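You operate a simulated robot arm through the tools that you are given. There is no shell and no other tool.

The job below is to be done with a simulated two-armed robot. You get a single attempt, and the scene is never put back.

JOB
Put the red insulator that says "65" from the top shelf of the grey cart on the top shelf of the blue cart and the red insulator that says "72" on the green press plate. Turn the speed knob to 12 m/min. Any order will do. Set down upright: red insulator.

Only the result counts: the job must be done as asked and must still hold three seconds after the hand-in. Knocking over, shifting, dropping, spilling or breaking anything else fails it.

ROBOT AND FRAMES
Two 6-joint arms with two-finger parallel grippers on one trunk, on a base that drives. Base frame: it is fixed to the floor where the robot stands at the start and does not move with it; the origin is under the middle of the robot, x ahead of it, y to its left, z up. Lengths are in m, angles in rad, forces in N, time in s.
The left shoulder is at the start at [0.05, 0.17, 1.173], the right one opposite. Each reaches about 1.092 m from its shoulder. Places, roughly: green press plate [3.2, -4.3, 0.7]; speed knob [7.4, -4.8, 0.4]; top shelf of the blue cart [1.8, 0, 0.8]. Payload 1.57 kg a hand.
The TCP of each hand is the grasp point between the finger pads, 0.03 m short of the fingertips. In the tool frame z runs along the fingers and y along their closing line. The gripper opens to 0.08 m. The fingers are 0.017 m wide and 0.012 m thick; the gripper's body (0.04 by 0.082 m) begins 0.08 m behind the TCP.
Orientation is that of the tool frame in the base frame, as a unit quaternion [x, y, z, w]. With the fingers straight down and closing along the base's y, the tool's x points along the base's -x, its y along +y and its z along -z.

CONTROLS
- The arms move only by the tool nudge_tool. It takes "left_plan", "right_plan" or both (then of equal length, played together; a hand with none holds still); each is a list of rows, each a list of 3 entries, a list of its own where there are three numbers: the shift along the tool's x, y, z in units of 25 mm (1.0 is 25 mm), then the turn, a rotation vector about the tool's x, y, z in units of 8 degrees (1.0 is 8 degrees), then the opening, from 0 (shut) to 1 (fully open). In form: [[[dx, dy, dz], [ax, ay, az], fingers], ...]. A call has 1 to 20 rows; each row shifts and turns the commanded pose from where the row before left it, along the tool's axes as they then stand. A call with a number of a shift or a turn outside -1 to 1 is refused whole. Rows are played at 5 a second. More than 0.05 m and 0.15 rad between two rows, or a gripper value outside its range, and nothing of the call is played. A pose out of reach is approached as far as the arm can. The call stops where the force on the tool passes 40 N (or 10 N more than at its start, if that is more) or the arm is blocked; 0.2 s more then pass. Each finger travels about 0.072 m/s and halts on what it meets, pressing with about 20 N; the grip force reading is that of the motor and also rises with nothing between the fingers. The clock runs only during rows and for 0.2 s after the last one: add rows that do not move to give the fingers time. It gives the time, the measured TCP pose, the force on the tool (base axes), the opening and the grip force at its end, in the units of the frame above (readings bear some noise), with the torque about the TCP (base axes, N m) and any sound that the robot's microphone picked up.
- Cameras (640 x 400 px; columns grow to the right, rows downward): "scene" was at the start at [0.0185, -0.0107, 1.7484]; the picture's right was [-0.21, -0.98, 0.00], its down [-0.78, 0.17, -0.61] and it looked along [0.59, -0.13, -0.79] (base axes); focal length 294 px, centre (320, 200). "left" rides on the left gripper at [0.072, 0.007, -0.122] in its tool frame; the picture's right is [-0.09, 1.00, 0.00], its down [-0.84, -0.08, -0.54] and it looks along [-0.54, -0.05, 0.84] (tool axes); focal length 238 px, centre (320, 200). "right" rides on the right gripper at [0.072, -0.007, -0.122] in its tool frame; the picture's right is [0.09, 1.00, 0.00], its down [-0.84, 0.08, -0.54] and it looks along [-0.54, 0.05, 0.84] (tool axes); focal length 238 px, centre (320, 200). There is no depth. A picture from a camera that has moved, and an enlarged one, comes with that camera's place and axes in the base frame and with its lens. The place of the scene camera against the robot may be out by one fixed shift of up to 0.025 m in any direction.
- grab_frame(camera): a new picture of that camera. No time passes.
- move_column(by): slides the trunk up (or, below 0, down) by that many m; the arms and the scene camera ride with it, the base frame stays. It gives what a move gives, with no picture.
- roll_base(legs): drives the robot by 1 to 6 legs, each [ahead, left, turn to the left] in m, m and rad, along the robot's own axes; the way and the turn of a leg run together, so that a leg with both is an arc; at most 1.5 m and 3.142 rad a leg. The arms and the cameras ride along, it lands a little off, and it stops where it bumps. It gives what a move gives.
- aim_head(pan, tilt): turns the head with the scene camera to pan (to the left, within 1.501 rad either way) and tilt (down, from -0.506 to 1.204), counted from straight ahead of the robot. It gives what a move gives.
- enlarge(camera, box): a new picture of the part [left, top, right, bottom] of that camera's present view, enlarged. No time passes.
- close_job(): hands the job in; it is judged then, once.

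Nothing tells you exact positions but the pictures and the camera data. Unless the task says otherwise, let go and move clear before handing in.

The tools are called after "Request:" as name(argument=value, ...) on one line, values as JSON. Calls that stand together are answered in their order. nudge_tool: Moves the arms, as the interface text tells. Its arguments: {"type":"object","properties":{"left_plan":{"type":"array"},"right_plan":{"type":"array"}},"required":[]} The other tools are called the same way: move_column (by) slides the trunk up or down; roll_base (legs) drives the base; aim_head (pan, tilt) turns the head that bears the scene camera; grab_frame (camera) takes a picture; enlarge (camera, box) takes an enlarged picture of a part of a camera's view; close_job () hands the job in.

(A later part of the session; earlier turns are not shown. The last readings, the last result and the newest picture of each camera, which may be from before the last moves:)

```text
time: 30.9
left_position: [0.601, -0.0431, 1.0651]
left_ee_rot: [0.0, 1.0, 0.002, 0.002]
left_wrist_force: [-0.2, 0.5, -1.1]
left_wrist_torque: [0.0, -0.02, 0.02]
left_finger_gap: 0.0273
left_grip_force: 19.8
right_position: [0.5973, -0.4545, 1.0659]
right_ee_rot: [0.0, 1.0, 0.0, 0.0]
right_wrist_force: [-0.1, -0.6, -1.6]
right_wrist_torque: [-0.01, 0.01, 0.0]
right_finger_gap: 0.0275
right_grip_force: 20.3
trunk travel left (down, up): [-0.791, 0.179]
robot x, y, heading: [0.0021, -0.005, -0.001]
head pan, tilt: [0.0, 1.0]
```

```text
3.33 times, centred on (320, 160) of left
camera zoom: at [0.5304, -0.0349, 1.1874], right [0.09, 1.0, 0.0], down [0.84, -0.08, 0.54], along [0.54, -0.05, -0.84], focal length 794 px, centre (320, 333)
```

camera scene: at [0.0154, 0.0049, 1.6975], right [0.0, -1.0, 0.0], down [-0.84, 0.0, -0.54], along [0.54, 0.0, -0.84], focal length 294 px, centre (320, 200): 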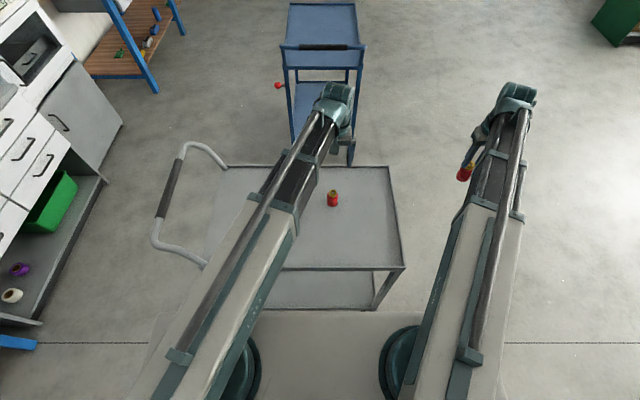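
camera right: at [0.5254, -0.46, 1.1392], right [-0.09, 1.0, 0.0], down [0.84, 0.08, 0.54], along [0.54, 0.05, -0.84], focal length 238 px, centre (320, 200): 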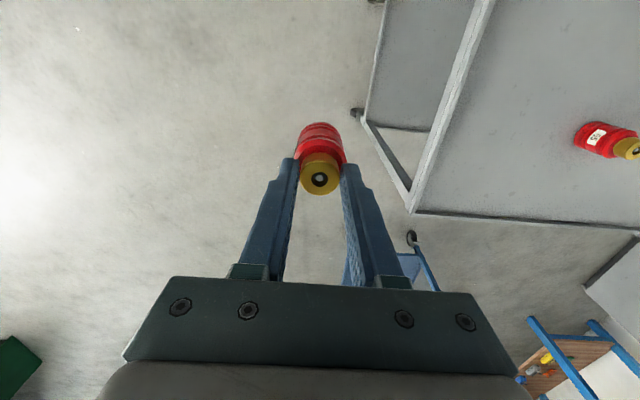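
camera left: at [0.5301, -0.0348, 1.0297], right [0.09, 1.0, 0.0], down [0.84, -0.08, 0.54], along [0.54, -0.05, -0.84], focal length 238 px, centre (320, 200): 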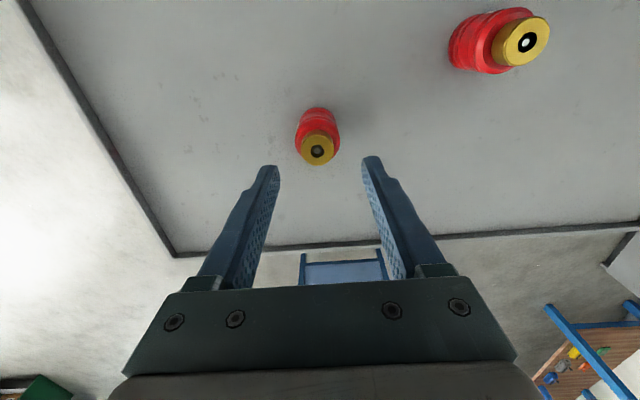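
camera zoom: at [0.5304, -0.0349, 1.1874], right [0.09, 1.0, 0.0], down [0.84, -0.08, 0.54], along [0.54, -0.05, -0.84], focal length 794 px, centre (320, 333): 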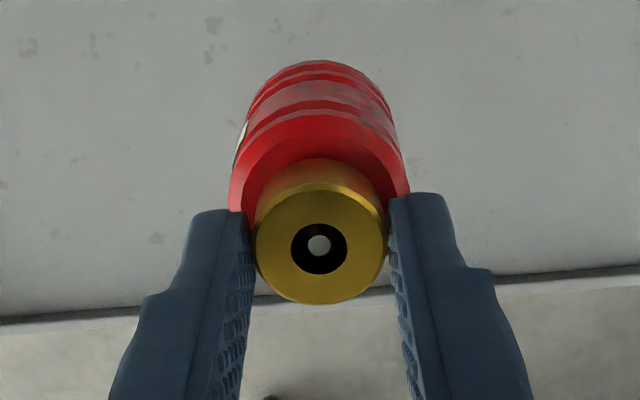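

Both insulators are firmly held by their caps. Before driving I'll look down at the base versus the grey cart and view the blue cart and behind/right.

Request:
aim_head(pan=0.0, tilt=1.2)

Request:
grab_frame(camera="scene")

Request:
aim_head(pan=-1.5, tilt=1.0)

Request:
grab_frame(camera="scene")

Request:
aim_head(pan=0.0, tilt=0.7)

Request:
enlarge(camera="scene", box=[240, 60, 400, 160])

```text
time: 31.6
left_position: [0.6015, -0.0419, 1.0656]
left_ee_rot: [0.001, 1.0, 0.0, 0.001]
left_wrist_force: [0.0, -1.3, -0.8]
left_wrist_torque: [-0.03, -0.04, 0.0]
left_finger_gap: 0.0273
left_grip_force: 20.0
right_position: [0.5975, -0.4538, 1.0653]
right_ee_rot: [0.0, 1.0, 0.0, 0.0]
right_wrist_force: [-0.7, 0.9, -0.6]
right_wrist_torque: [-0.02, 0.0, 0.0]
right_finger_gap: 0.0275
right_grip_force: 20.3
trunk travel left (down, up): [-0.791, 0.179]
robot x, y, heading: [-0.0031, 0.0012, -0.004]
head pan, tilt: [0.0, 1.201]
```

```text
taken
camera scene: at [0.0018, 0.0047, 1.7329], right [0.0, -1.0, 0.0], down [-0.93, 0.0, -0.36], along [0.36, 0.0, -0.93], focal length 294 px, centre (320, 200)
```

scene: 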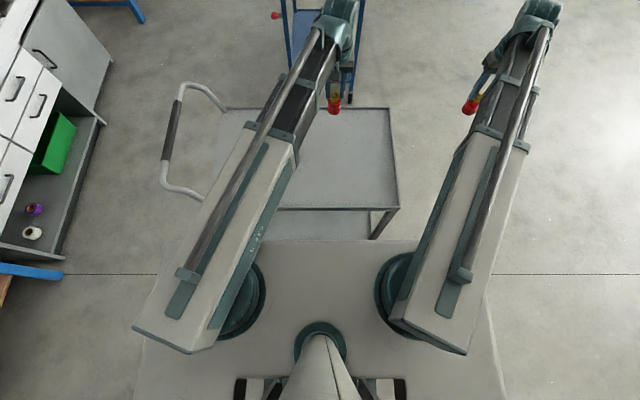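

```text
time: 33.2
left_position: [0.6013, -0.0422, 1.0655]
left_ee_rot: [0.001, 1.0, 0.0, 0.001]
left_wrist_force: [-0.2, -0.5, -1.0]
left_wrist_torque: [-0.01, 0.01, 0.01]
left_finger_gap: 0.0275
left_grip_force: 19.6
right_position: [0.5973, -0.4536, 1.0658]
right_ee_rot: [0.0, 1.0, 0.0, 0.001]
right_wrist_force: [0.4, 0.3, -1.3]
right_wrist_torque: [0.0, 0.02, 0.0]
right_finger_gap: 0.0273
right_grip_force: 20.2
trunk travel left (down, up): [-0.791, 0.179]
robot x, y, heading: [0.0015, 0.005, -0.003]
head pan, tilt: [-1.499, 1.0]
```

```text
taken
camera scene: at [-0.0491, -0.0648, 1.7455], right [-1.0, -0.07, 0.0], down [-0.06, 0.84, -0.54], along [0.04, -0.54, -0.84], focal length 294 px, centre (320, 200)
```

scene: 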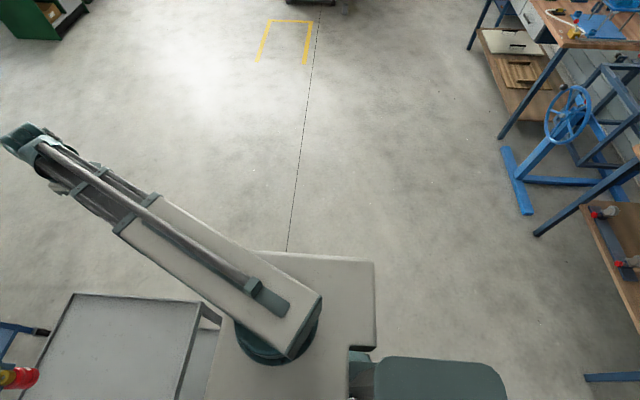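

```text
time: 34.8
left_position: [0.6008, -0.0427, 1.0651]
left_ee_rot: [0.001, 1.0, -0.001, 0.001]
left_wrist_force: [-0.3, 0.2, -1.2]
left_wrist_torque: [-0.03, 0.01, 0.01]
left_finger_gap: 0.0272
left_grip_force: 19.9
right_position: [0.5961, -0.4542, 1.0655]
right_ee_rot: [0.0, 1.0, -0.001, 0.0]
right_wrist_force: [-0.3, 0.5, -0.6]
right_wrist_torque: [0.03, -0.01, 0.0]
right_finger_gap: 0.0275
right_grip_force: 19.4
trunk travel left (down, up): [-0.791, 0.179]
robot x, y, heading: [-0.0048, -0.0022, -0.002]
head pan, tilt: [0.0, 0.7]
```

```text
4.00 times, centred on (320, 110) of scene
camera zoom: at [0.0308, 0.0047, 1.7688], right [0.0, -1.0, 0.0], down [-0.64, 0.0, -0.76], along [0.76, 0.0, -0.64], focal length 1177 px, centre (320, 560)
```

zoom: 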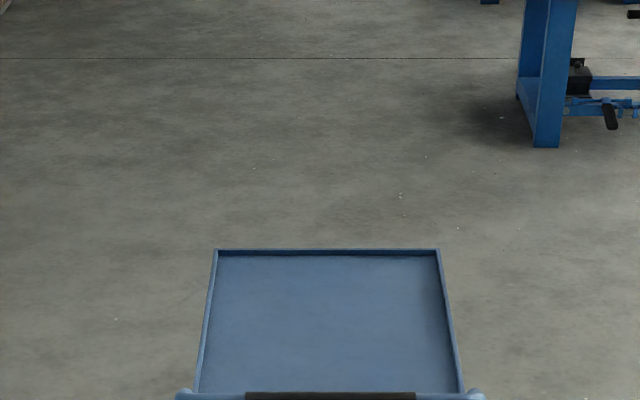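

Blue cart top spans roughly x 1.56–2.04, y −0.22…0.21 with a lip and handle on the near side. I'll back off slightly, strafe right past the grey cart, drive ahead along y≈−1.0, and then turn left to face the blue cart.

Request:
roll_base(legs=[[-0.1, 0, 0], [0, -1.0, 0]])

Request:
grab_frame(camera="scene")

Request:
grab_frame(camera="right")

Request:
grab_frame(camera="left")

```text
time: 40.7
left_position: [0.5064, -1.0395, 1.0657]
left_ee_rot: [-0.003, 1.0, 0.0, 0.001]
left_wrist_force: [0.3, 0.0, -1.0]
left_wrist_torque: [-0.03, -0.01, -0.01]
left_finger_gap: 0.0276
left_grip_force: 19.9
right_position: [0.5054, -1.4513, 1.065]
right_ee_rot: [-0.004, 1.0, 0.0, 0.0]
right_wrist_force: [-0.3, -1.0, -1.3]
right_wrist_torque: [-0.02, -0.02, -0.02]
right_finger_gap: 0.0275
right_grip_force: 20.0
trunk travel left (down, up): [-0.791, 0.179]
robot x, y, heading: [-0.0986, -1.0001, 0.012]
head pan, tilt: [0.0, 0.7]
```

```text
taken
camera scene: at [-0.0648, -0.997, 1.7689], right [0.01, -1.0, 0.0], down [-0.64, 0.0, -0.76], along [0.76, 0.01, -0.64], focal length 294 px, centre (320, 200)
```

scene: 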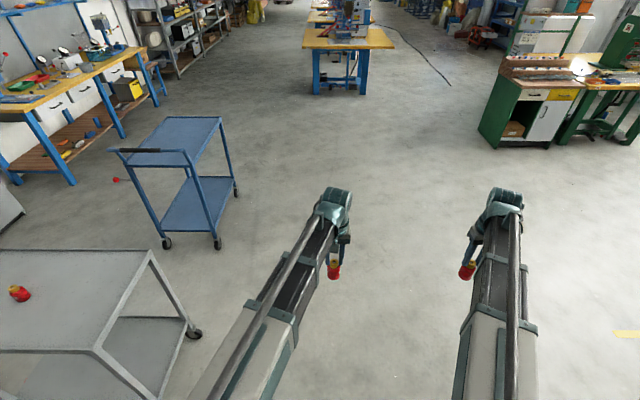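

```text
taken
camera right: at [0.4335, -1.4575, 1.187], right [-0.1, 0.99, 0.0], down [0.84, 0.08, 0.54], along [0.54, 0.05, -0.84], focal length 238 px, centre (320, 200)
```

right: 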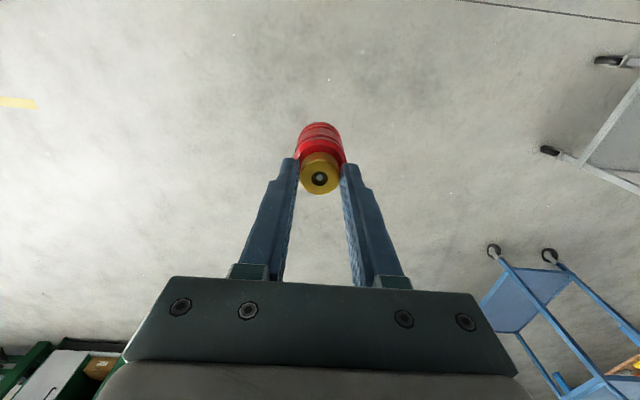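

```text
taken
camera left: at [0.435, -1.0326, 1.1875], right [0.09, 1.0, 0.0], down [0.84, -0.07, 0.54], along [0.54, -0.05, -0.84], focal length 238 px, centre (320, 200)
```

left: 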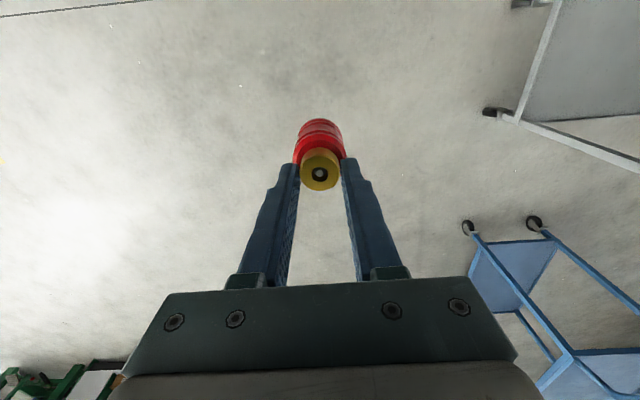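

Driving is accurate and both parts stay put. Now ahead to beside the blue cart, then turn left to face it.

Request:
roll_base(legs=[[1.5, 0, 0], [0.36, -0.02, 0], [0, 0, 1.559]])

Request:
grab_frame(camera="scene")

Request:
grab_frame(camera="left")

Request:
grab_frame(camera="right")

```text
time: 54.0
left_position: [1.8304, -0.3864, 1.0655]
left_ee_rot: [0.709, -0.705, -0.001, -0.001]
left_wrist_force: [0.1, -0.3, -1.1]
left_wrist_torque: [0.01, 0.01, 0.01]
left_finger_gap: 0.0268
left_grip_force: 20.5
right_position: [2.2421, -0.3889, 1.0666]
right_ee_rot: [0.71, -0.704, 0.001, 0.001]
right_wrist_force: [0.2, 0.0, -1.6]
right_wrist_torque: [0.02, 0.02, -0.01]
right_finger_gap: 0.0275
right_grip_force: 19.6
trunk travel left (down, up): [-0.791, 0.179]
robot x, y, heading: [1.7933, -0.9885, 1.577]
head pan, tilt: [0.0, 0.7]
```

```text
taken
camera scene: at [1.7784, -0.9389, 1.7689], right [1.0, 0.01, 0.0], down [0.0, -0.64, -0.76], along [-0.01, 0.76, -0.64], focal length 294 px, centre (320, 200)
```

scene: 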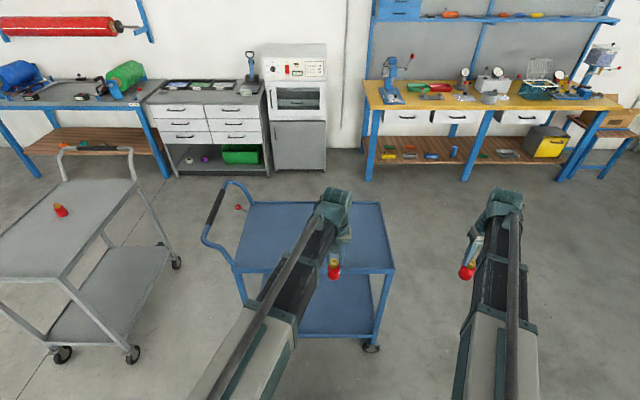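

```text
taken
camera left: at [1.8257, -0.4585, 1.1875], right [-1.0, 0.09, 0.0], down [0.07, 0.84, 0.54], along [0.05, 0.54, -0.84], focal length 238 px, centre (320, 200)
```

left: 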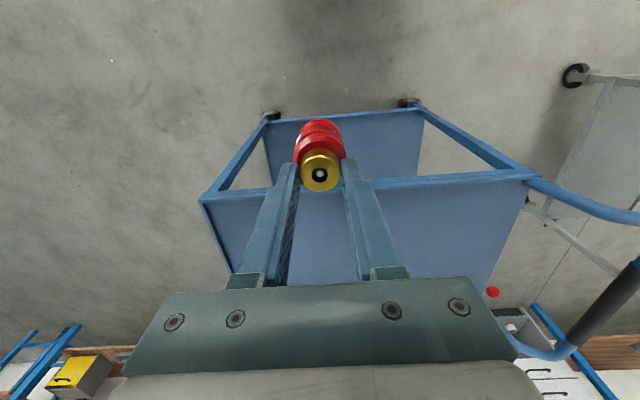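

```text
taken
camera right: at [2.2495, -0.4599, 1.1871], right [-1.0, -0.1, 0.0], down [-0.08, 0.84, 0.54], along [-0.05, 0.54, -0.84], focal length 238 px, centre (320, 200)
```

right: 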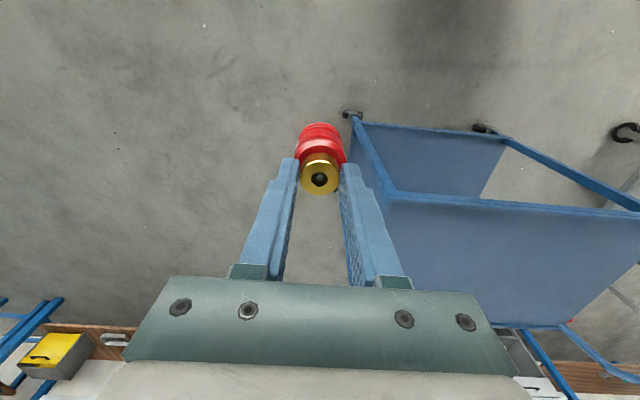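

The corner triangulation puts the blue shelf's lip at z≈0.784, near edge y≈−0.22, x up to 2.09. I'll extend the left hand over the shelf to about [1.83, −0.08].

Request:
nudge_tool(left_plan=[[[-0.94, 0, 0], [0, 0, 0], 0], [[-0.94, 0, 0], [0, 0, 0], 0], [[-0.94, 0, 0], [0, 0, 0], 0], [[-0.94, 0, 0], [0, 0, 0], 0], [[-0.94, 0, 0], [0, 0, 0], 0], [[-0.94, 0, 0], [0, 0, 0], 0], [[-0.94, 0, 0], [0, 0, 0], 0], [[-0.94, 0, 0], [0, 0, 0], 0], [[-0.94, 0, 0], [0, 0, 0], 0], [[-0.94, 0, 0], [0, 0, 0], 0], [[-0.94, 0, 0], [0, 0, 0], 0], [[-0.94, 0, 0], [0, 0, 0], 0], [[-0.94, 0, 0], [0, 0, 0], 0], [[0, 0, 0], [0, 0, 0], 0]])

Request:
grab_frame(camera="left")

Request:
grab_frame(camera="scene")

Request:
enlarge(camera="right", box=[360, 100, 600, 250])

```text
time: 57.0
left_position: [1.8295, -0.0931, 1.0653]
left_ee_rot: [0.708, -0.706, 0.0, -0.001]
left_wrist_force: [-0.4, 0.7, -1.2]
left_wrist_torque: [-0.01, -0.01, 0.0]
left_finger_gap: 0.0271
left_grip_force: 19.6
left hand out of reach, approached as far as the arm can: row 13
right_position: [2.2423, -0.3882, 1.0658]
right_ee_rot: [0.71, -0.705, 0.0, 0.0]
right_wrist_force: [0.1, -1.0, -0.6]
right_wrist_torque: [-0.01, 0.0, 0.01]
right_finger_gap: 0.0277
right_grip_force: 19.7
trunk travel left (down, up): [-0.791, 0.179]
robot x, y, heading: [1.7953, -0.9897, 1.571]
head pan, tilt: [0.0, 0.7]
```

```text
taken
camera left: at [1.8238, -0.1637, 1.1873], right [-1.0, 0.09, 0.0], down [0.07, 0.84, 0.54], along [0.05, 0.54, -0.84], focal length 238 px, centre (320, 200)
```

left: 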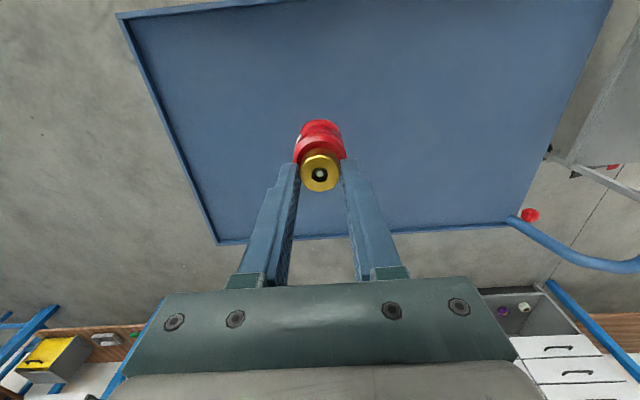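

```text
taken
camera scene: at [1.7786, -0.9386, 1.7689], right [1.0, 0.01, 0.0], down [0.0, -0.64, -0.76], along [-0.01, 0.76, -0.64], focal length 294 px, centre (320, 200)
```

scene: 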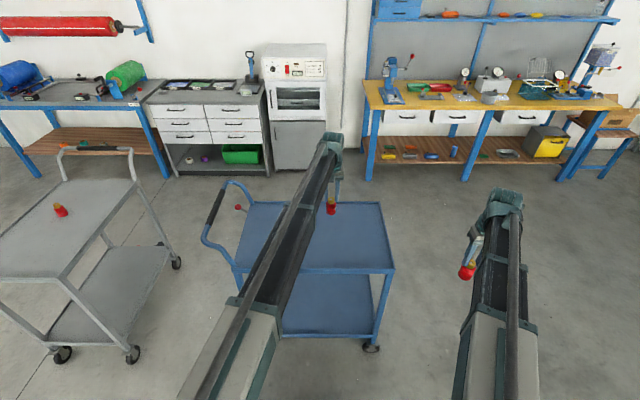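

```text
2.67 times, centred on (480, 175) of right
camera zoom: at [2.2495, -0.4597, 1.187], right [-1.0, -0.1, 0.0], down [-0.08, 0.84, 0.54], along [-0.05, 0.54, -0.84], focal length 636 px, centre (-107, 267)
```

zoom: 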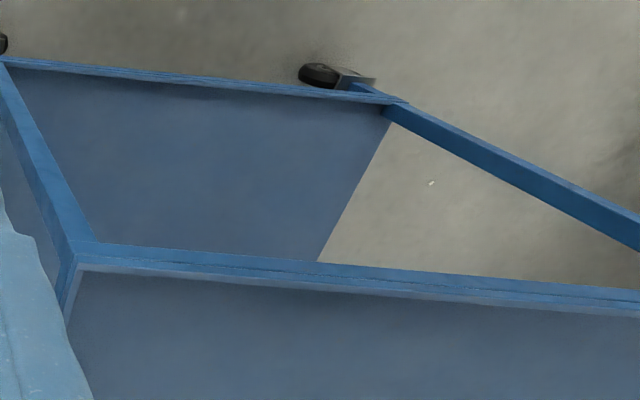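

The arm is at full reach with "65" at [1.83, −0.093], well inside the shelf. Now lower the trunk stepwise, watching wrist force.

Request:
move_column(by=-0.16)

Request:
grab_frame(camera="left")

Request:
grab_frame(camera="right")

```text
time: 58.8
left_position: [1.8288, -0.0928, 0.9055]
left_ee_rot: [0.709, -0.705, 0.0, -0.001]
left_wrist_force: [0.5, -0.4, -1.3]
left_wrist_torque: [0.02, 0.01, 0.02]
left_finger_gap: 0.0271
left_grip_force: 19.6
right_position: [2.2436, -0.389, 0.906]
right_ee_rot: [0.709, -0.705, 0.001, 0.0]
right_wrist_force: [0.3, 0.1, -2.3]
right_wrist_torque: [0.02, 0.02, -0.01]
right_finger_gap: 0.0275
right_grip_force: 20.2
trunk travel left (down, up): [-0.631, 0.339]
robot x, y, heading: [1.7916, -0.9894, 1.576]
head pan, tilt: [0.0, 0.7]
```

```text
taken
camera left: at [1.8239, -0.164, 1.0275], right [-1.0, 0.09, 0.0], down [0.07, 0.84, 0.54], along [0.05, 0.54, -0.84], focal length 238 px, centre (320, 200)
```

left: 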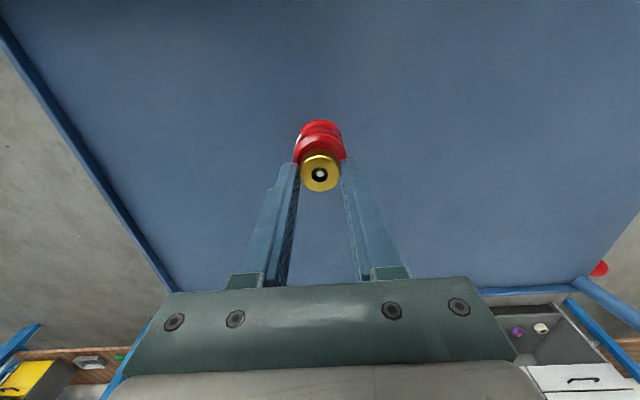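

```text
taken
camera right: at [2.2495, -0.46, 1.0272], right [-1.0, -0.1, 0.0], down [-0.08, 0.84, 0.54], along [-0.05, 0.54, -0.84], focal length 238 px, centre (320, 200)
```

right: 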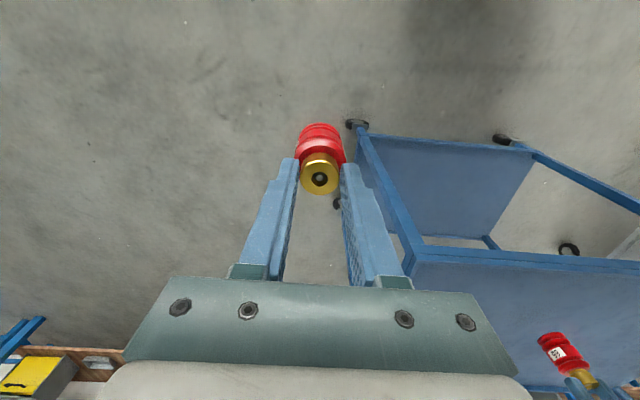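

Request:
move_column(by=-0.03)

Request:
enlarge(camera="right", box=[480, 220, 640, 400])

Request:
enlarge(camera="left", box=[260, 80, 380, 200])

```text
time: 59.6
left_position: [1.8291, -0.0939, 0.8755]
left_ee_rot: [0.709, -0.705, -0.001, -0.001]
left_wrist_force: [-0.6, 0.2, -2.1]
left_wrist_torque: [0.02, 0.05, -0.02]
left_finger_gap: 0.0274
left_grip_force: 20.5
right_position: [2.2428, -0.3906, 0.8753]
right_ee_rot: [0.709, -0.705, 0.0, 0.0]
right_wrist_force: [0.1, 0.1, -2.2]
right_wrist_torque: [0.03, -0.03, -0.02]
right_finger_gap: 0.0274
right_grip_force: 20.2
trunk travel left (down, up): [-0.601, 0.369]
robot x, y, heading: [1.7928, -0.9912, 1.573]
head pan, tilt: [0.0, 0.7]
```

```text
2.22 times, centred on (560, 310) of right
camera zoom: at [2.2495, -0.4601, 0.9972], right [-1.0, -0.1, 0.0], down [-0.08, 0.84, 0.54], along [-0.05, 0.54, -0.84], focal length 530 px, centre (-213, -44)
```

zoom: 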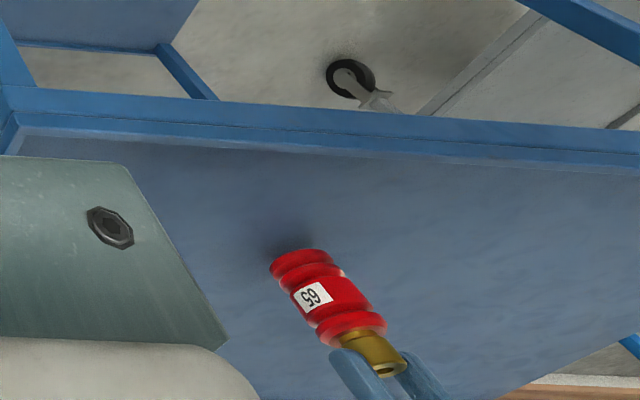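

```text
3.33 times, centred on (320, 140) of left
camera zoom: at [1.8239, -0.1641, 0.9975], right [-1.0, 0.09, 0.0], down [0.07, 0.84, 0.54], along [0.05, 0.54, -0.84], focal length 794 px, centre (320, 400)
```

zoom: 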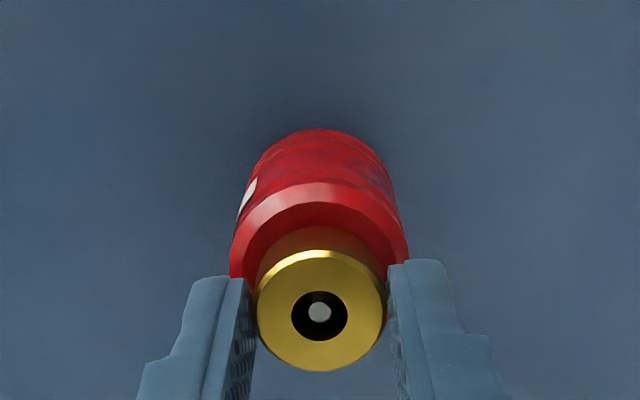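

Request:
move_column(by=-0.008)

Request:
enlarge(camera="right", box=[520, 290, 640, 400])

Request:
move_column(by=-0.004)

Request:
enlarge(camera="right", box=[520, 290, 640, 400])

```text
time: 60.2
left_position: [1.8298, -0.0931, 0.8691]
left_ee_rot: [0.709, -0.706, -0.001, 0.0]
left_wrist_force: [-0.9, -0.3, -0.4]
left_wrist_torque: [-0.03, 0.01, 0.0]
left_finger_gap: 0.0271
left_grip_force: 20.3
right_position: [2.2428, -0.3887, 0.8668]
right_ee_rot: [0.709, -0.705, 0.0, 0.0]
right_wrist_force: [0.0, 0.3, -1.5]
right_wrist_torque: [-0.02, -0.05, 0.03]
right_finger_gap: 0.0276
right_grip_force: 19.9
trunk travel left (down, up): [-0.593, 0.377]
robot x, y, heading: [1.7926, -0.9871, 1.577]
head pan, tilt: [0.0, 0.7]
```

```text
3.64 times, centred on (580, 345) of right
camera zoom: at [2.2495, -0.46, 0.9891], right [-1.0, -0.1, 0.0], down [-0.08, 0.84, 0.54], along [-0.05, 0.54, -0.84], focal length 867 px, centre (-626, -327)
```

zoom: 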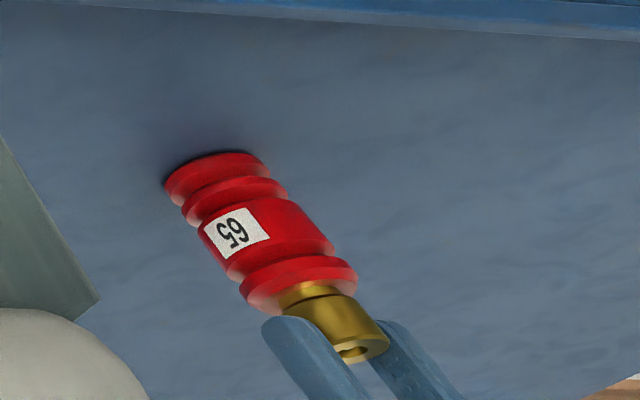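

```text
time: 60.7
left_position: [1.8296, -0.0938, 0.8645]
left_ee_rot: [0.709, -0.705, -0.001, -0.001]
left_wrist_force: [0.6, 3.3, 13.5]
left_wrist_torque: [0.11, -0.12, 0.02]
left_finger_gap: 0.0272
left_grip_force: 19.9
right_position: [2.2417, -0.3895, 0.8649]
right_ee_rot: [0.709, -0.705, 0.0, 0.0]
right_wrist_force: [-0.2, -0.4, -1.7]
right_wrist_torque: [-0.02, -0.02, -0.01]
right_finger_gap: 0.0277
right_grip_force: 19.4
trunk travel left (down, up): [-0.589, 0.381]
robot x, y, heading: [1.7896, -0.9912, 1.576]
head pan, tilt: [0.0, 0.7]
```

```text
3.64 times, centred on (580, 345) of right
camera zoom: at [2.2495, -0.4608, 0.9857], right [-1.0, -0.1, 0.0], down [-0.08, 0.84, 0.54], along [-0.05, 0.54, -0.84], focal length 867 px, centre (-626, -327)
```

zoom: 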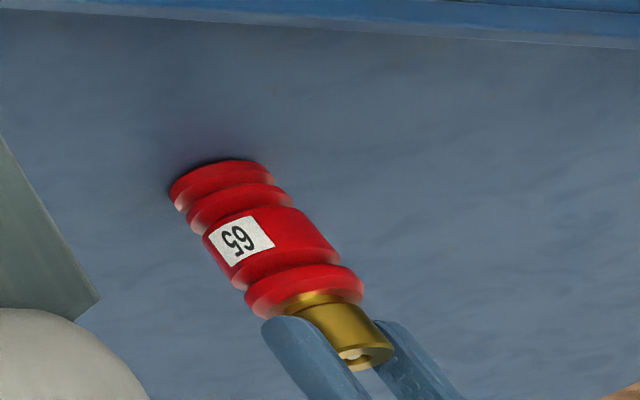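

Contact with the shelf is felt (about 13 N). I'll ease up 1.5 mm, open the left fingers, then raise away.

Request:
move_column(by=0.0015)

Request:
nudge_tool(left_plan=[[[0, 0, 0], [0, 0, 0], 0.4], [[0, 0, 0], [0, 0, 0], 0.5], [[0, 0, 0], [0, 0, 0], 0.65], [[0, 0, 0], [0, 0, 0], 0.65]])

Request:
enlarge(camera="right", box=[520, 290, 640, 400])

Request:
grab_frame(camera="left")

```text
time: 61.2
left_position: [1.8311, -0.0933, 0.8641]
left_ee_rot: [0.709, -0.705, 0.0, 0.0]
left_wrist_force: [0.7, 0.2, -0.6]
left_wrist_torque: [-0.05, -0.03, 0.02]
left_finger_gap: 0.0271
left_grip_force: 20.1
right_position: [2.2425, -0.3877, 0.8647]
right_ee_rot: [0.71, -0.704, 0.0, 0.0]
right_wrist_force: [0.7, 0.7, -1.2]
right_wrist_torque: [0.02, 0.03, 0.01]
right_finger_gap: 0.0277
right_grip_force: 20.7
trunk travel left (down, up): [-0.591, 0.379]
robot x, y, heading: [1.7887, -0.9925, 1.577]
head pan, tilt: [0.0, 0.7]
```

```text
time: 62.2
left_position: [1.8294, -0.0926, 0.8644]
left_ee_rot: [0.709, -0.705, 0.0, -0.001]
left_wrist_force: [0.2, 0.4, 0.3]
left_wrist_torque: [0.03, 0.0, -0.01]
left_finger_gap: 0.0521
left_grip_force: 0.1
right_position: [2.2429, -0.3886, 0.8654]
right_ee_rot: [0.71, -0.704, 0.0, -0.001]
right_wrist_force: [-0.5, 0.2, -1.6]
right_wrist_torque: [-0.03, -0.01, -0.02]
right_finger_gap: 0.0275
right_grip_force: 20.7
trunk travel left (down, up): [-0.591, 0.379]
robot x, y, heading: [1.7914, -0.9897, 1.581]
head pan, tilt: [0.0, 0.7]
```

```text
3.64 times, centred on (580, 345) of right
camera zoom: at [2.2495, -0.46, 0.9866], right [-1.0, -0.1, 0.0], down [-0.08, 0.84, 0.54], along [-0.05, 0.54, -0.84], focal length 867 px, centre (-626, -327)
```

zoom: 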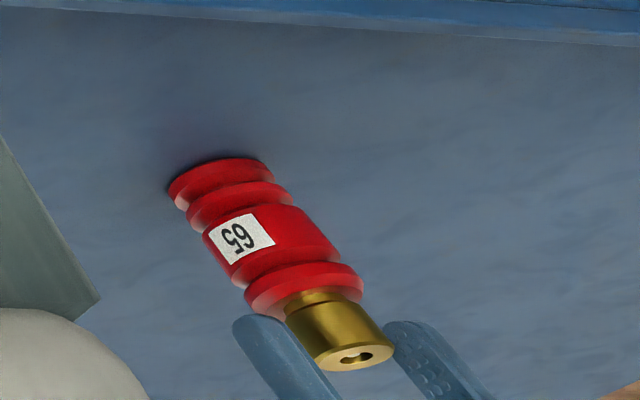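

```text
taken
camera left: at [1.8239, -0.1641, 0.987], right [-1.0, 0.09, 0.0], down [0.07, 0.84, 0.54], along [0.05, 0.54, -0.84], focal length 238 px, centre (320, 200)
```

left: 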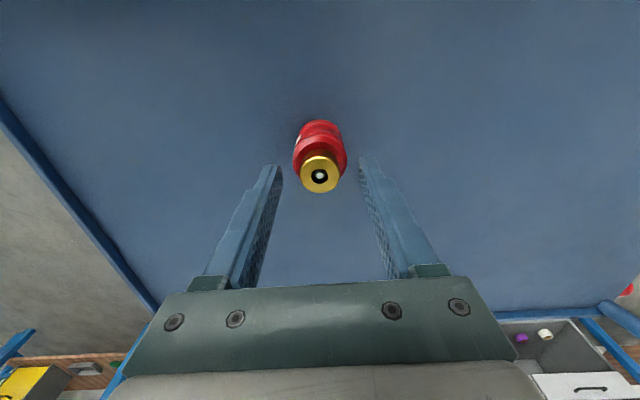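

"65" is standing upright and released on the blue shelf. Raise the trunk and check it stays.

Request:
move_column(by=0.2)

Request:
grab_frame(camera="left")

Request:
nudge_tool(left_plan=[[[1, 0, 0], [0, 0, 0], 0.5], [[1, 0, 0], [0, 0, 0], 0.5], [[1, 0, 0], [0, 0, 0], 0.5], [[1, 0, 0], [0, 0, 0], 0.5], [[1, 0, 0], [0, 0, 0], 0.5], [[1, 0, 0], [0, 0, 0], 0.5], [[1, 0, 0], [0, 0, 0], 0.5], [[1, 0, 0], [0, 0, 0], 0.5], [[1, 0, 0], [0, 0, 0], 0.5], [[1, 0, 0], [0, 0, 0], 0.5], [[1, 0.5, 0], [0, 0, 0], 0.5], [[1, 0.5, 0], [0, 0, 0], 0.5], [[1, 0.5, 0], [0, 0, 0], 0.5], [[1, 0.5, 0], [0, 0, 0], 0.5]])

Request:
grab_frame(camera="scene")

```text
time: 64.4
left_position: [1.829, -0.0921, 1.0652]
left_ee_rot: [0.709, -0.706, 0.0, -0.001]
left_wrist_force: [0.0, -0.4, -1.0]
left_wrist_torque: [-0.02, 0.02, 0.02]
left_finger_gap: 0.052
left_grip_force: 0.0
right_position: [2.2421, -0.3891, 1.0651]
right_ee_rot: [0.709, -0.705, 0.0, -0.001]
right_wrist_force: [-0.5, -0.6, -2.2]
right_wrist_torque: [0.01, -0.02, 0.0]
right_finger_gap: 0.0274
right_grip_force: 20.0
trunk travel left (down, up): [-0.791, 0.179]
robot x, y, heading: [1.7938, -0.9862, 1.579]
head pan, tilt: [0.0, 0.7]
```

```text
taken
camera left: at [1.824, -0.1639, 1.1869], right [-1.0, 0.09, 0.0], down [0.07, 0.84, 0.54], along [0.05, 0.54, -0.84], focal length 238 px, centre (320, 200)
```

left: 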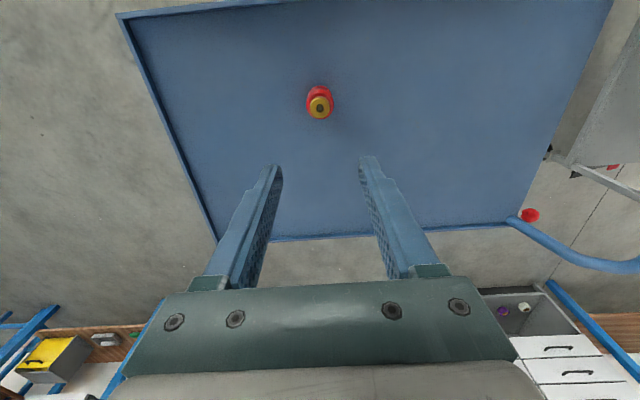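

```text
time: 67.4
left_position: [1.7825, -0.4465, 1.0649]
left_ee_rot: [0.709, -0.705, 0.0, -0.001]
left_wrist_force: [-0.6, 0.4, 0.4]
left_wrist_torque: [-0.01, 0.03, 0.03]
left_finger_gap: 0.0401
left_grip_force: 0.1
left hand out of reach, approached as far as the arm can: row 11
right_position: [2.2434, -0.389, 1.065]
right_ee_rot: [0.709, -0.705, 0.0, -0.001]
right_wrist_force: [0.1, 0.1, -0.9]
right_wrist_torque: [-0.03, -0.01, -0.01]
right_finger_gap: 0.0272
right_grip_force: 20.1
trunk travel left (down, up): [-0.791, 0.179]
robot x, y, heading: [1.791, -0.9894, 1.581]
head pan, tilt: [0.0, 0.7]
```

```text
taken
camera scene: at [1.7784, -0.9396, 1.7684], right [1.0, 0.01, 0.0], down [0.0, -0.64, -0.77], along [-0.01, 0.77, -0.64], focal length 294 px, centre (320, 200)
```

scene: 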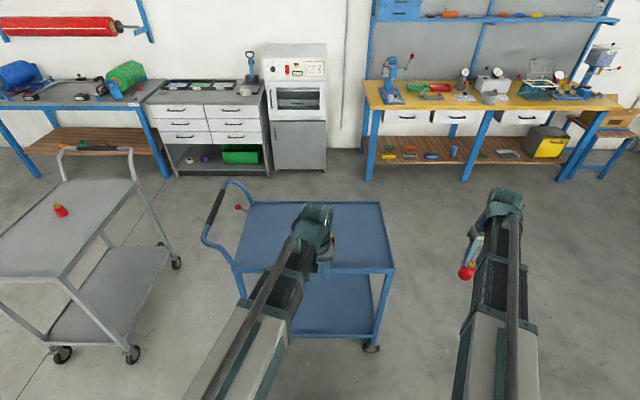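

"65" is done. Now back off, turn around to face the window-side benches, and look for the green press.

Request:
roll_base(legs=[[-0.5, 0, 0], [0, 0, -2.75]])

Request:
aim_head(pan=0.0, tilt=0.4)

Request:
grab_frame(camera="scene")

Request:
enlarge(camera="scene", box=[220, 60, 420, 185])

```text
time: 76.7
left_position: [2.0348, -1.9632, 1.0652]
left_ee_rot: [0.539, 0.843, 0.0, 0.001]
left_wrist_force: [0.5, 0.5, -0.7]
left_wrist_torque: [0.02, 0.0, 0.01]
left_finger_gap: 0.04
left_grip_force: 0.0
right_position: [1.6388, -2.2055, 1.0649]
right_ee_rot: [0.538, 0.843, 0.0, 0.0]
right_wrist_force: [-0.1, 0.4, -1.1]
right_wrist_torque: [0.01, 0.0, -0.02]
right_finger_gap: 0.0274
right_grip_force: 20.0
trunk travel left (down, up): [-0.791, 0.179]
robot x, y, heading: [1.8052, -1.4736, -1.138]
head pan, tilt: [0.0, 0.7]
```

```text
time: 77.5
left_position: [2.034, -1.9635, 1.0654]
left_ee_rot: [0.539, 0.843, 0.0, 0.001]
left_wrist_force: [0.2, -0.2, 0.2]
left_wrist_torque: [0.0, 0.0, 0.01]
left_finger_gap: 0.0396
left_grip_force: 0.0
right_position: [1.6391, -2.2064, 1.0652]
right_ee_rot: [0.538, 0.843, 0.0, 0.001]
right_wrist_force: [0.2, -0.2, -0.9]
right_wrist_torque: [0.03, 0.0, 0.01]
right_finger_gap: 0.0276
right_grip_force: 20.1
trunk travel left (down, up): [-0.791, 0.179]
robot x, y, heading: [1.8008, -1.469, -1.136]
head pan, tilt: [0.0, 0.4]
```

```text
taken
camera scene: at [1.8075, -1.5164, 1.7952], right [-0.91, -0.42, 0.0], down [-0.16, 0.35, -0.92], along [0.39, -0.84, -0.39], focal length 294 px, centre (320, 200)
```

scene: 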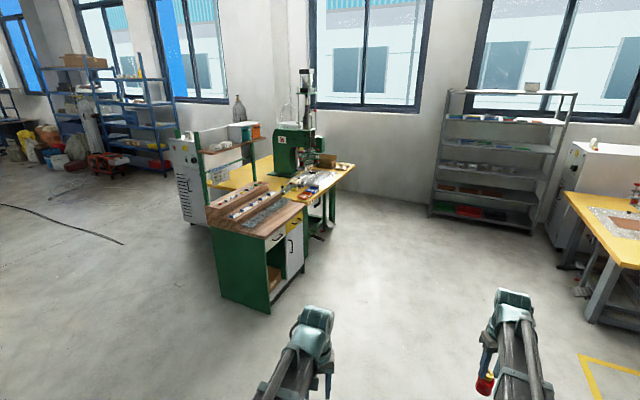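

```text
3.20 times, centred on (320, 122) of scene
camera zoom: at [1.8075, -1.5164, 1.7952], right [-0.91, -0.42, 0.0], down [-0.16, 0.35, -0.92], along [0.39, -0.84, -0.39], focal length 942 px, centre (320, 448)
```

zoom: 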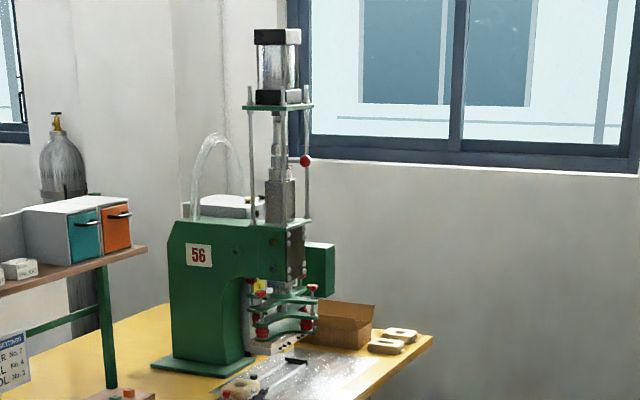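

The press is the green C-frame on the yellow table past the green cabinet, facing −x. I'll drive to about [1.9, −4.2] and face it (+x).

Request:
roll_base(legs=[[0, 0, -0.434], [1.4, 0.05, 0], [1.3, 0.05, 0], [0, 0, 1.571]])

Request:
grab_frame(camera="scene")

Request:
enlarge(camera="scene", box=[220, 100, 420, 225])

Request:
grab_frame(camera="right")

```text
time: 95.5
left_position: [2.4693, -4.1236, 1.0656]
left_ee_rot: [-0.004, 1.0, 0.0, 0.002]
left_wrist_force: [0.9, 0.4, 0.7]
left_wrist_torque: [0.01, 0.01, 0.0]
left_finger_gap: 0.0398
left_grip_force: 0.2
right_position: [2.5275, -4.5838, 1.0654]
right_ee_rot: [-0.004, 1.0, 0.0, 0.001]
right_wrist_force: [-0.7, -0.4, -0.5]
right_wrist_torque: [-0.02, 0.02, -0.02]
right_finger_gap: 0.0278
right_grip_force: 19.8
trunk travel left (down, up): [-0.791, 0.179]
robot x, y, heading: [1.9278, -4.1349, 0.01]
head pan, tilt: [0.0, 0.4]
```

```text
taken
camera scene: at [1.9647, -4.1299, 1.7952], right [0.01, -1.0, 0.0], down [-0.39, 0.0, -0.92], along [0.92, 0.01, -0.39], focal length 294 px, centre (320, 200)
```

scene: 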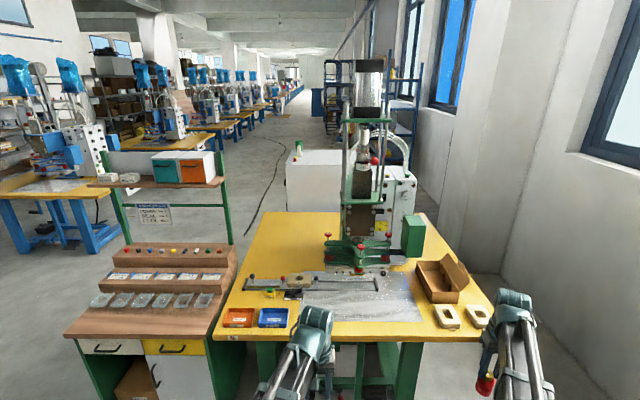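

```text
3.20 times, centred on (320, 162) of scene
camera zoom: at [1.9647, -4.1299, 1.7952], right [0.01, -1.0, 0.0], down [-0.39, 0.0, -0.92], along [0.92, 0.01, -0.39], focal length 942 px, centre (320, 320)
```

zoom: 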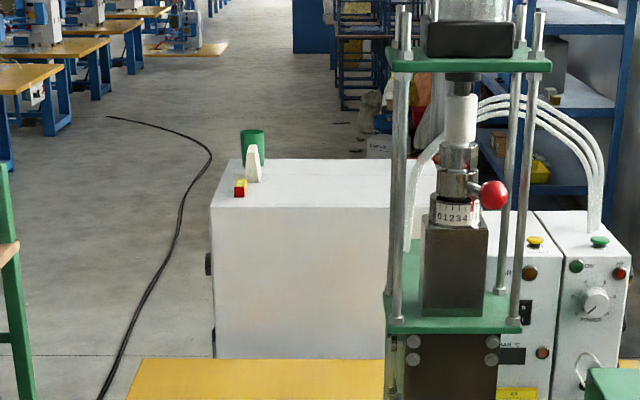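

```text
taken
camera right: at [2.4554, -4.5906, 1.1867], right [-0.1, 0.99, 0.0], down [0.84, 0.08, 0.54], along [0.54, 0.05, -0.84], focal length 238 px, centre (320, 200)
```

right: 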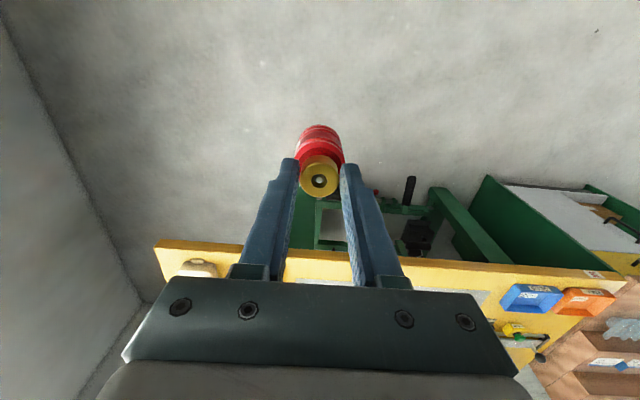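

Request:
enlarge(camera="scene", box=[220, 210, 500, 350])

Request:
enlarge(camera="scene", box=[310, 220, 430, 310])

```text
2.29 times, centred on (360, 280) of scene
camera zoom: at [1.9647, -4.1299, 1.7952], right [0.01, -1.0, 0.0], down [-0.39, 0.0, -0.92], along [0.92, 0.01, -0.39], focal length 672 px, centre (229, 17)
```

zoom: 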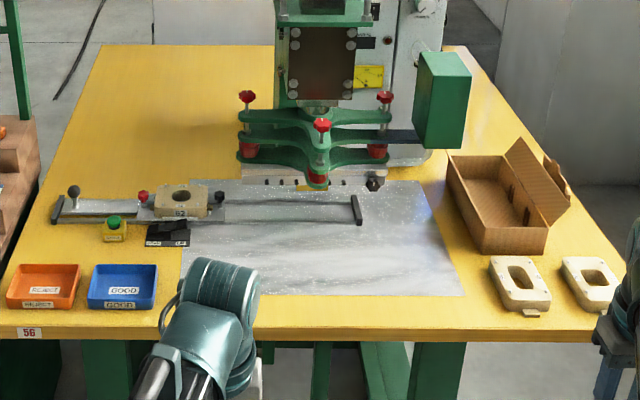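

```text
4.44 times, centred on (370, 265) of scene
camera zoom: at [1.9647, -4.1299, 1.7952], right [0.01, -1.0, 0.0], down [-0.39, 0.0, -0.92], along [0.92, 0.01, -0.39], focal length 1308 px, centre (98, -89)
```

zoom: 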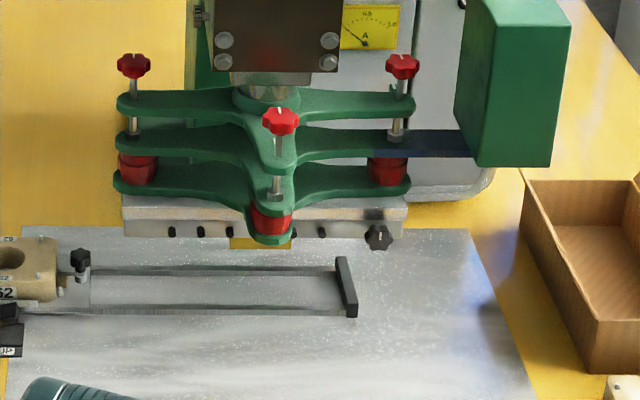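

The silver bed plate in front of the green press spans about x 3.03–3.42, y −4.61…−4.02 — its centre matches the given spot. Its front-right area is free; I'll aim for about [3.11, −4.42]. First retract the left hand a bit, then drive 0.37 m closer.

Request:
nudge_tool(left_plan=[[[1, 0, 0], [0, 0, 0], 0.5], [[1, 0, 0], [0, 0, 0], 0.5], [[1, 0, 0], [0, 0, 0], 0.5], [[0, 0, 0], [0, 0, 0], 0.5]])

Request:
roll_base(legs=[[0.37, 0, -0.01]])

Request:
grab_frame(camera="scene")

Request:
grab_frame(camera="right")

Request:
grab_frame(camera="left")

```text
time: 96.5
left_position: [2.3926, -4.1248, 1.0651]
left_ee_rot: [-0.003, 1.0, 0.001, 0.001]
left_wrist_force: [0.3, 0.8, 0.2]
left_wrist_torque: [0.01, 0.01, -0.02]
left_finger_gap: 0.0401
left_grip_force: 0.3
right_position: [2.5268, -4.5835, 1.0662]
right_ee_rot: [-0.005, 1.0, 0.0, 0.0]
right_wrist_force: [-0.3, 0.4, -1.1]
right_wrist_torque: [0.0, 0.01, -0.02]
right_finger_gap: 0.0275
right_grip_force: 19.9
trunk travel left (down, up): [-0.791, 0.179]
robot x, y, heading: [1.9271, -4.135, 0.009]
head pan, tilt: [0.0, 0.4]
```

```text
time: 98.8
left_position: [2.7557, -4.129, 1.0648]
left_ee_rot: [0.002, 1.0, 0.001, 0.001]
left_wrist_force: [1.2, -0.2, -0.1]
left_wrist_torque: [0.03, 0.02, 0.01]
left_finger_gap: 0.04
left_grip_force: 0.0
right_position: [2.8827, -4.5903, 1.0649]
right_ee_rot: [0.002, 1.0, 0.0, 0.0]
right_wrist_force: [1.1, 0.5, -0.6]
right_wrist_torque: [0.03, 0.02, -0.02]
right_finger_gap: 0.0273
right_grip_force: 20.1
trunk travel left (down, up): [-0.791, 0.179]
robot x, y, heading: [2.2891, -4.1358, -0.002]
head pan, tilt: [0.0, 0.4]
```

```text
taken
camera scene: at [2.3279, -4.1301, 1.7952], right [0.0, -1.0, 0.0], down [-0.39, 0.0, -0.92], along [0.92, 0.0, -0.39], focal length 294 px, centre (320, 200)
```

scene: 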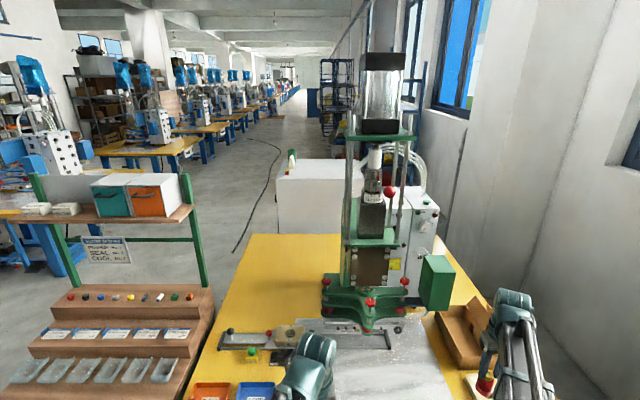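

```text
taken
camera right: at [2.8124, -4.5968, 1.1863], right [-0.09, 1.0, 0.0], down [0.84, 0.07, 0.54], along [0.54, 0.05, -0.84], focal length 238 px, centre (320, 200)
```

right: 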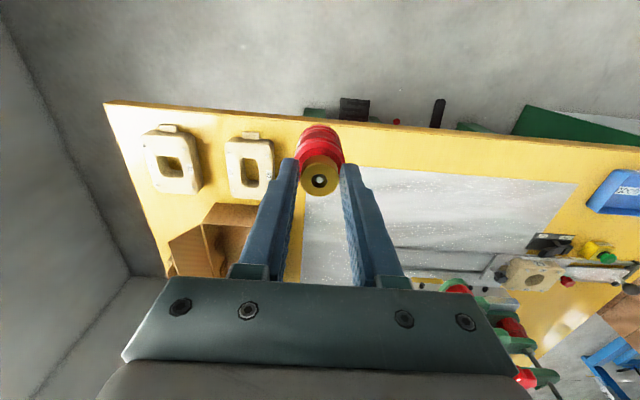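

```text
taken
camera left: at [2.6846, -4.122, 1.1868], right [0.1, 1.0, 0.0], down [0.84, -0.08, 0.54], along [0.54, -0.05, -0.84], focal length 238 px, centre (320, 200)
```

left: 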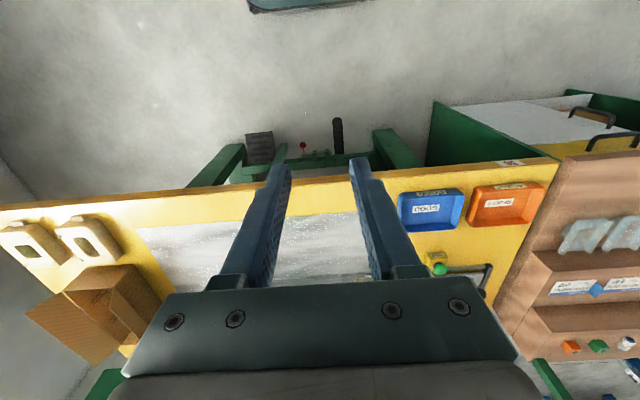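

Plate and table height is about 0.71–0.72. Now move the right hand over the free spot on the plate.

Request:
nudge_tool(right_plan=[[[-0.908, 0.68, 0], [0, 0, 0], 0], [[-0.908, 0.68, 0], [0, 0, 0], 0], [[-0.908, 0.68, 0], [0, 0, 0], 0], [[-0.908, 0.68, 0], [0, 0, 0], 0], [[-0.908, 0.68, 0], [0, 0, 0], 0], [[-0.908, 0.68, 0], [0, 0, 0], 0], [[-0.908, 0.68, 0], [0, 0, 0], 0], [[-0.908, 0.68, 0], [0, 0, 0], 0], [[-0.908, 0.68, 0], [0, 0, 0], 0], [[-0.908, 0.68, 0], [0, 0, 0], 0], [[0, 0, 0], [0, 0, 0], 0]])

Request:
grab_frame(camera="right")

Request:
aim_head(pan=-0.3, tilt=0.75)

Request:
grab_frame(camera="scene")

Request:
grab_frame(camera="left")

```text
time: 101.2
left_position: [2.7552, -4.1302, 1.0645]
left_ee_rot: [0.003, 1.0, 0.0, 0.0]
left_wrist_force: [-0.3, 0.6, -0.1]
left_wrist_torque: [0.02, 0.0, 0.01]
left_finger_gap: 0.0399
left_grip_force: 0.0
right_position: [3.1103, -4.4202, 1.065]
right_ee_rot: [0.002, 1.0, 0.0, 0.0]
right_wrist_force: [0.8, -1.1, -1.0]
right_wrist_torque: [-0.05, -0.02, -0.01]
right_finger_gap: 0.0274
right_grip_force: 19.8
trunk travel left (down, up): [-0.791, 0.179]
robot x, y, heading: [2.2903, -4.1375, -0.002]
head pan, tilt: [0.0, 0.4]
```

```text
taken
camera right: at [3.0374, -4.426, 1.1867], right [-0.09, 1.0, 0.0], down [0.84, 0.07, 0.54], along [0.54, 0.05, -0.84], focal length 238 px, centre (320, 200)
```

right: 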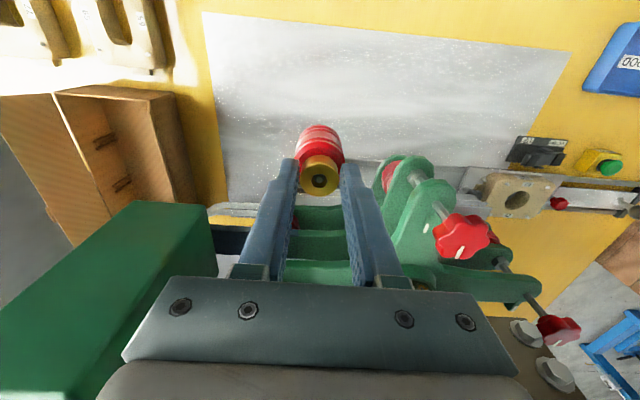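

```text
time: 102.0
left_position: [2.7553, -4.1299, 1.0655]
left_ee_rot: [0.003, 1.0, 0.001, 0.001]
left_wrist_force: [0.2, 0.6, 0.3]
left_wrist_torque: [0.0, 0.01, -0.01]
left_finger_gap: 0.0401
left_grip_force: 0.1
right_position: [3.1093, -4.4211, 1.0655]
right_ee_rot: [0.002, 1.0, 0.0, 0.0]
right_wrist_force: [-0.9, 0.8, -1.3]
right_wrist_torque: [0.0, 0.02, 0.0]
right_finger_gap: 0.0274
right_grip_force: 20.3
trunk travel left (down, up): [-0.791, 0.179]
robot x, y, heading: [2.2894, -4.1348, -0.005]
head pan, tilt: [-0.3, 0.75]
```

```text
taken
camera scene: at [2.3134, -4.1543, 1.7642], right [-0.3, -0.95, 0.0], down [-0.65, 0.2, -0.73], along [0.7, -0.22, -0.68], focal length 294 px, centre (320, 200)
```

scene: 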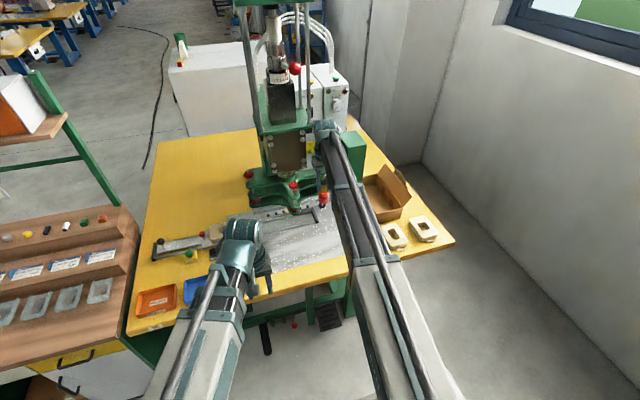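

```text
taken
camera left: at [2.6839, -4.1219, 1.1871], right [0.1, 1.0, 0.0], down [0.84, -0.08, 0.54], along [0.54, -0.05, -0.84], focal length 238 px, centre (320, 200)
```

left: 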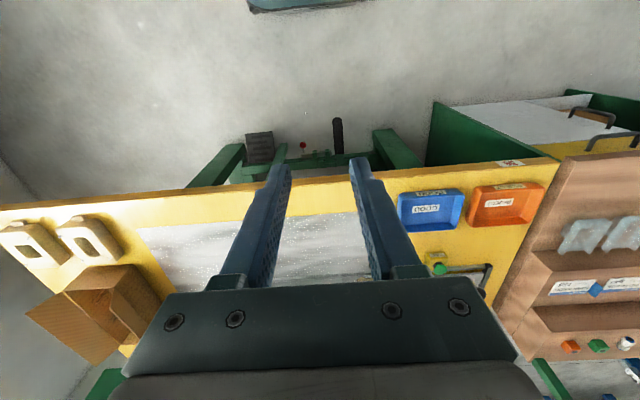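

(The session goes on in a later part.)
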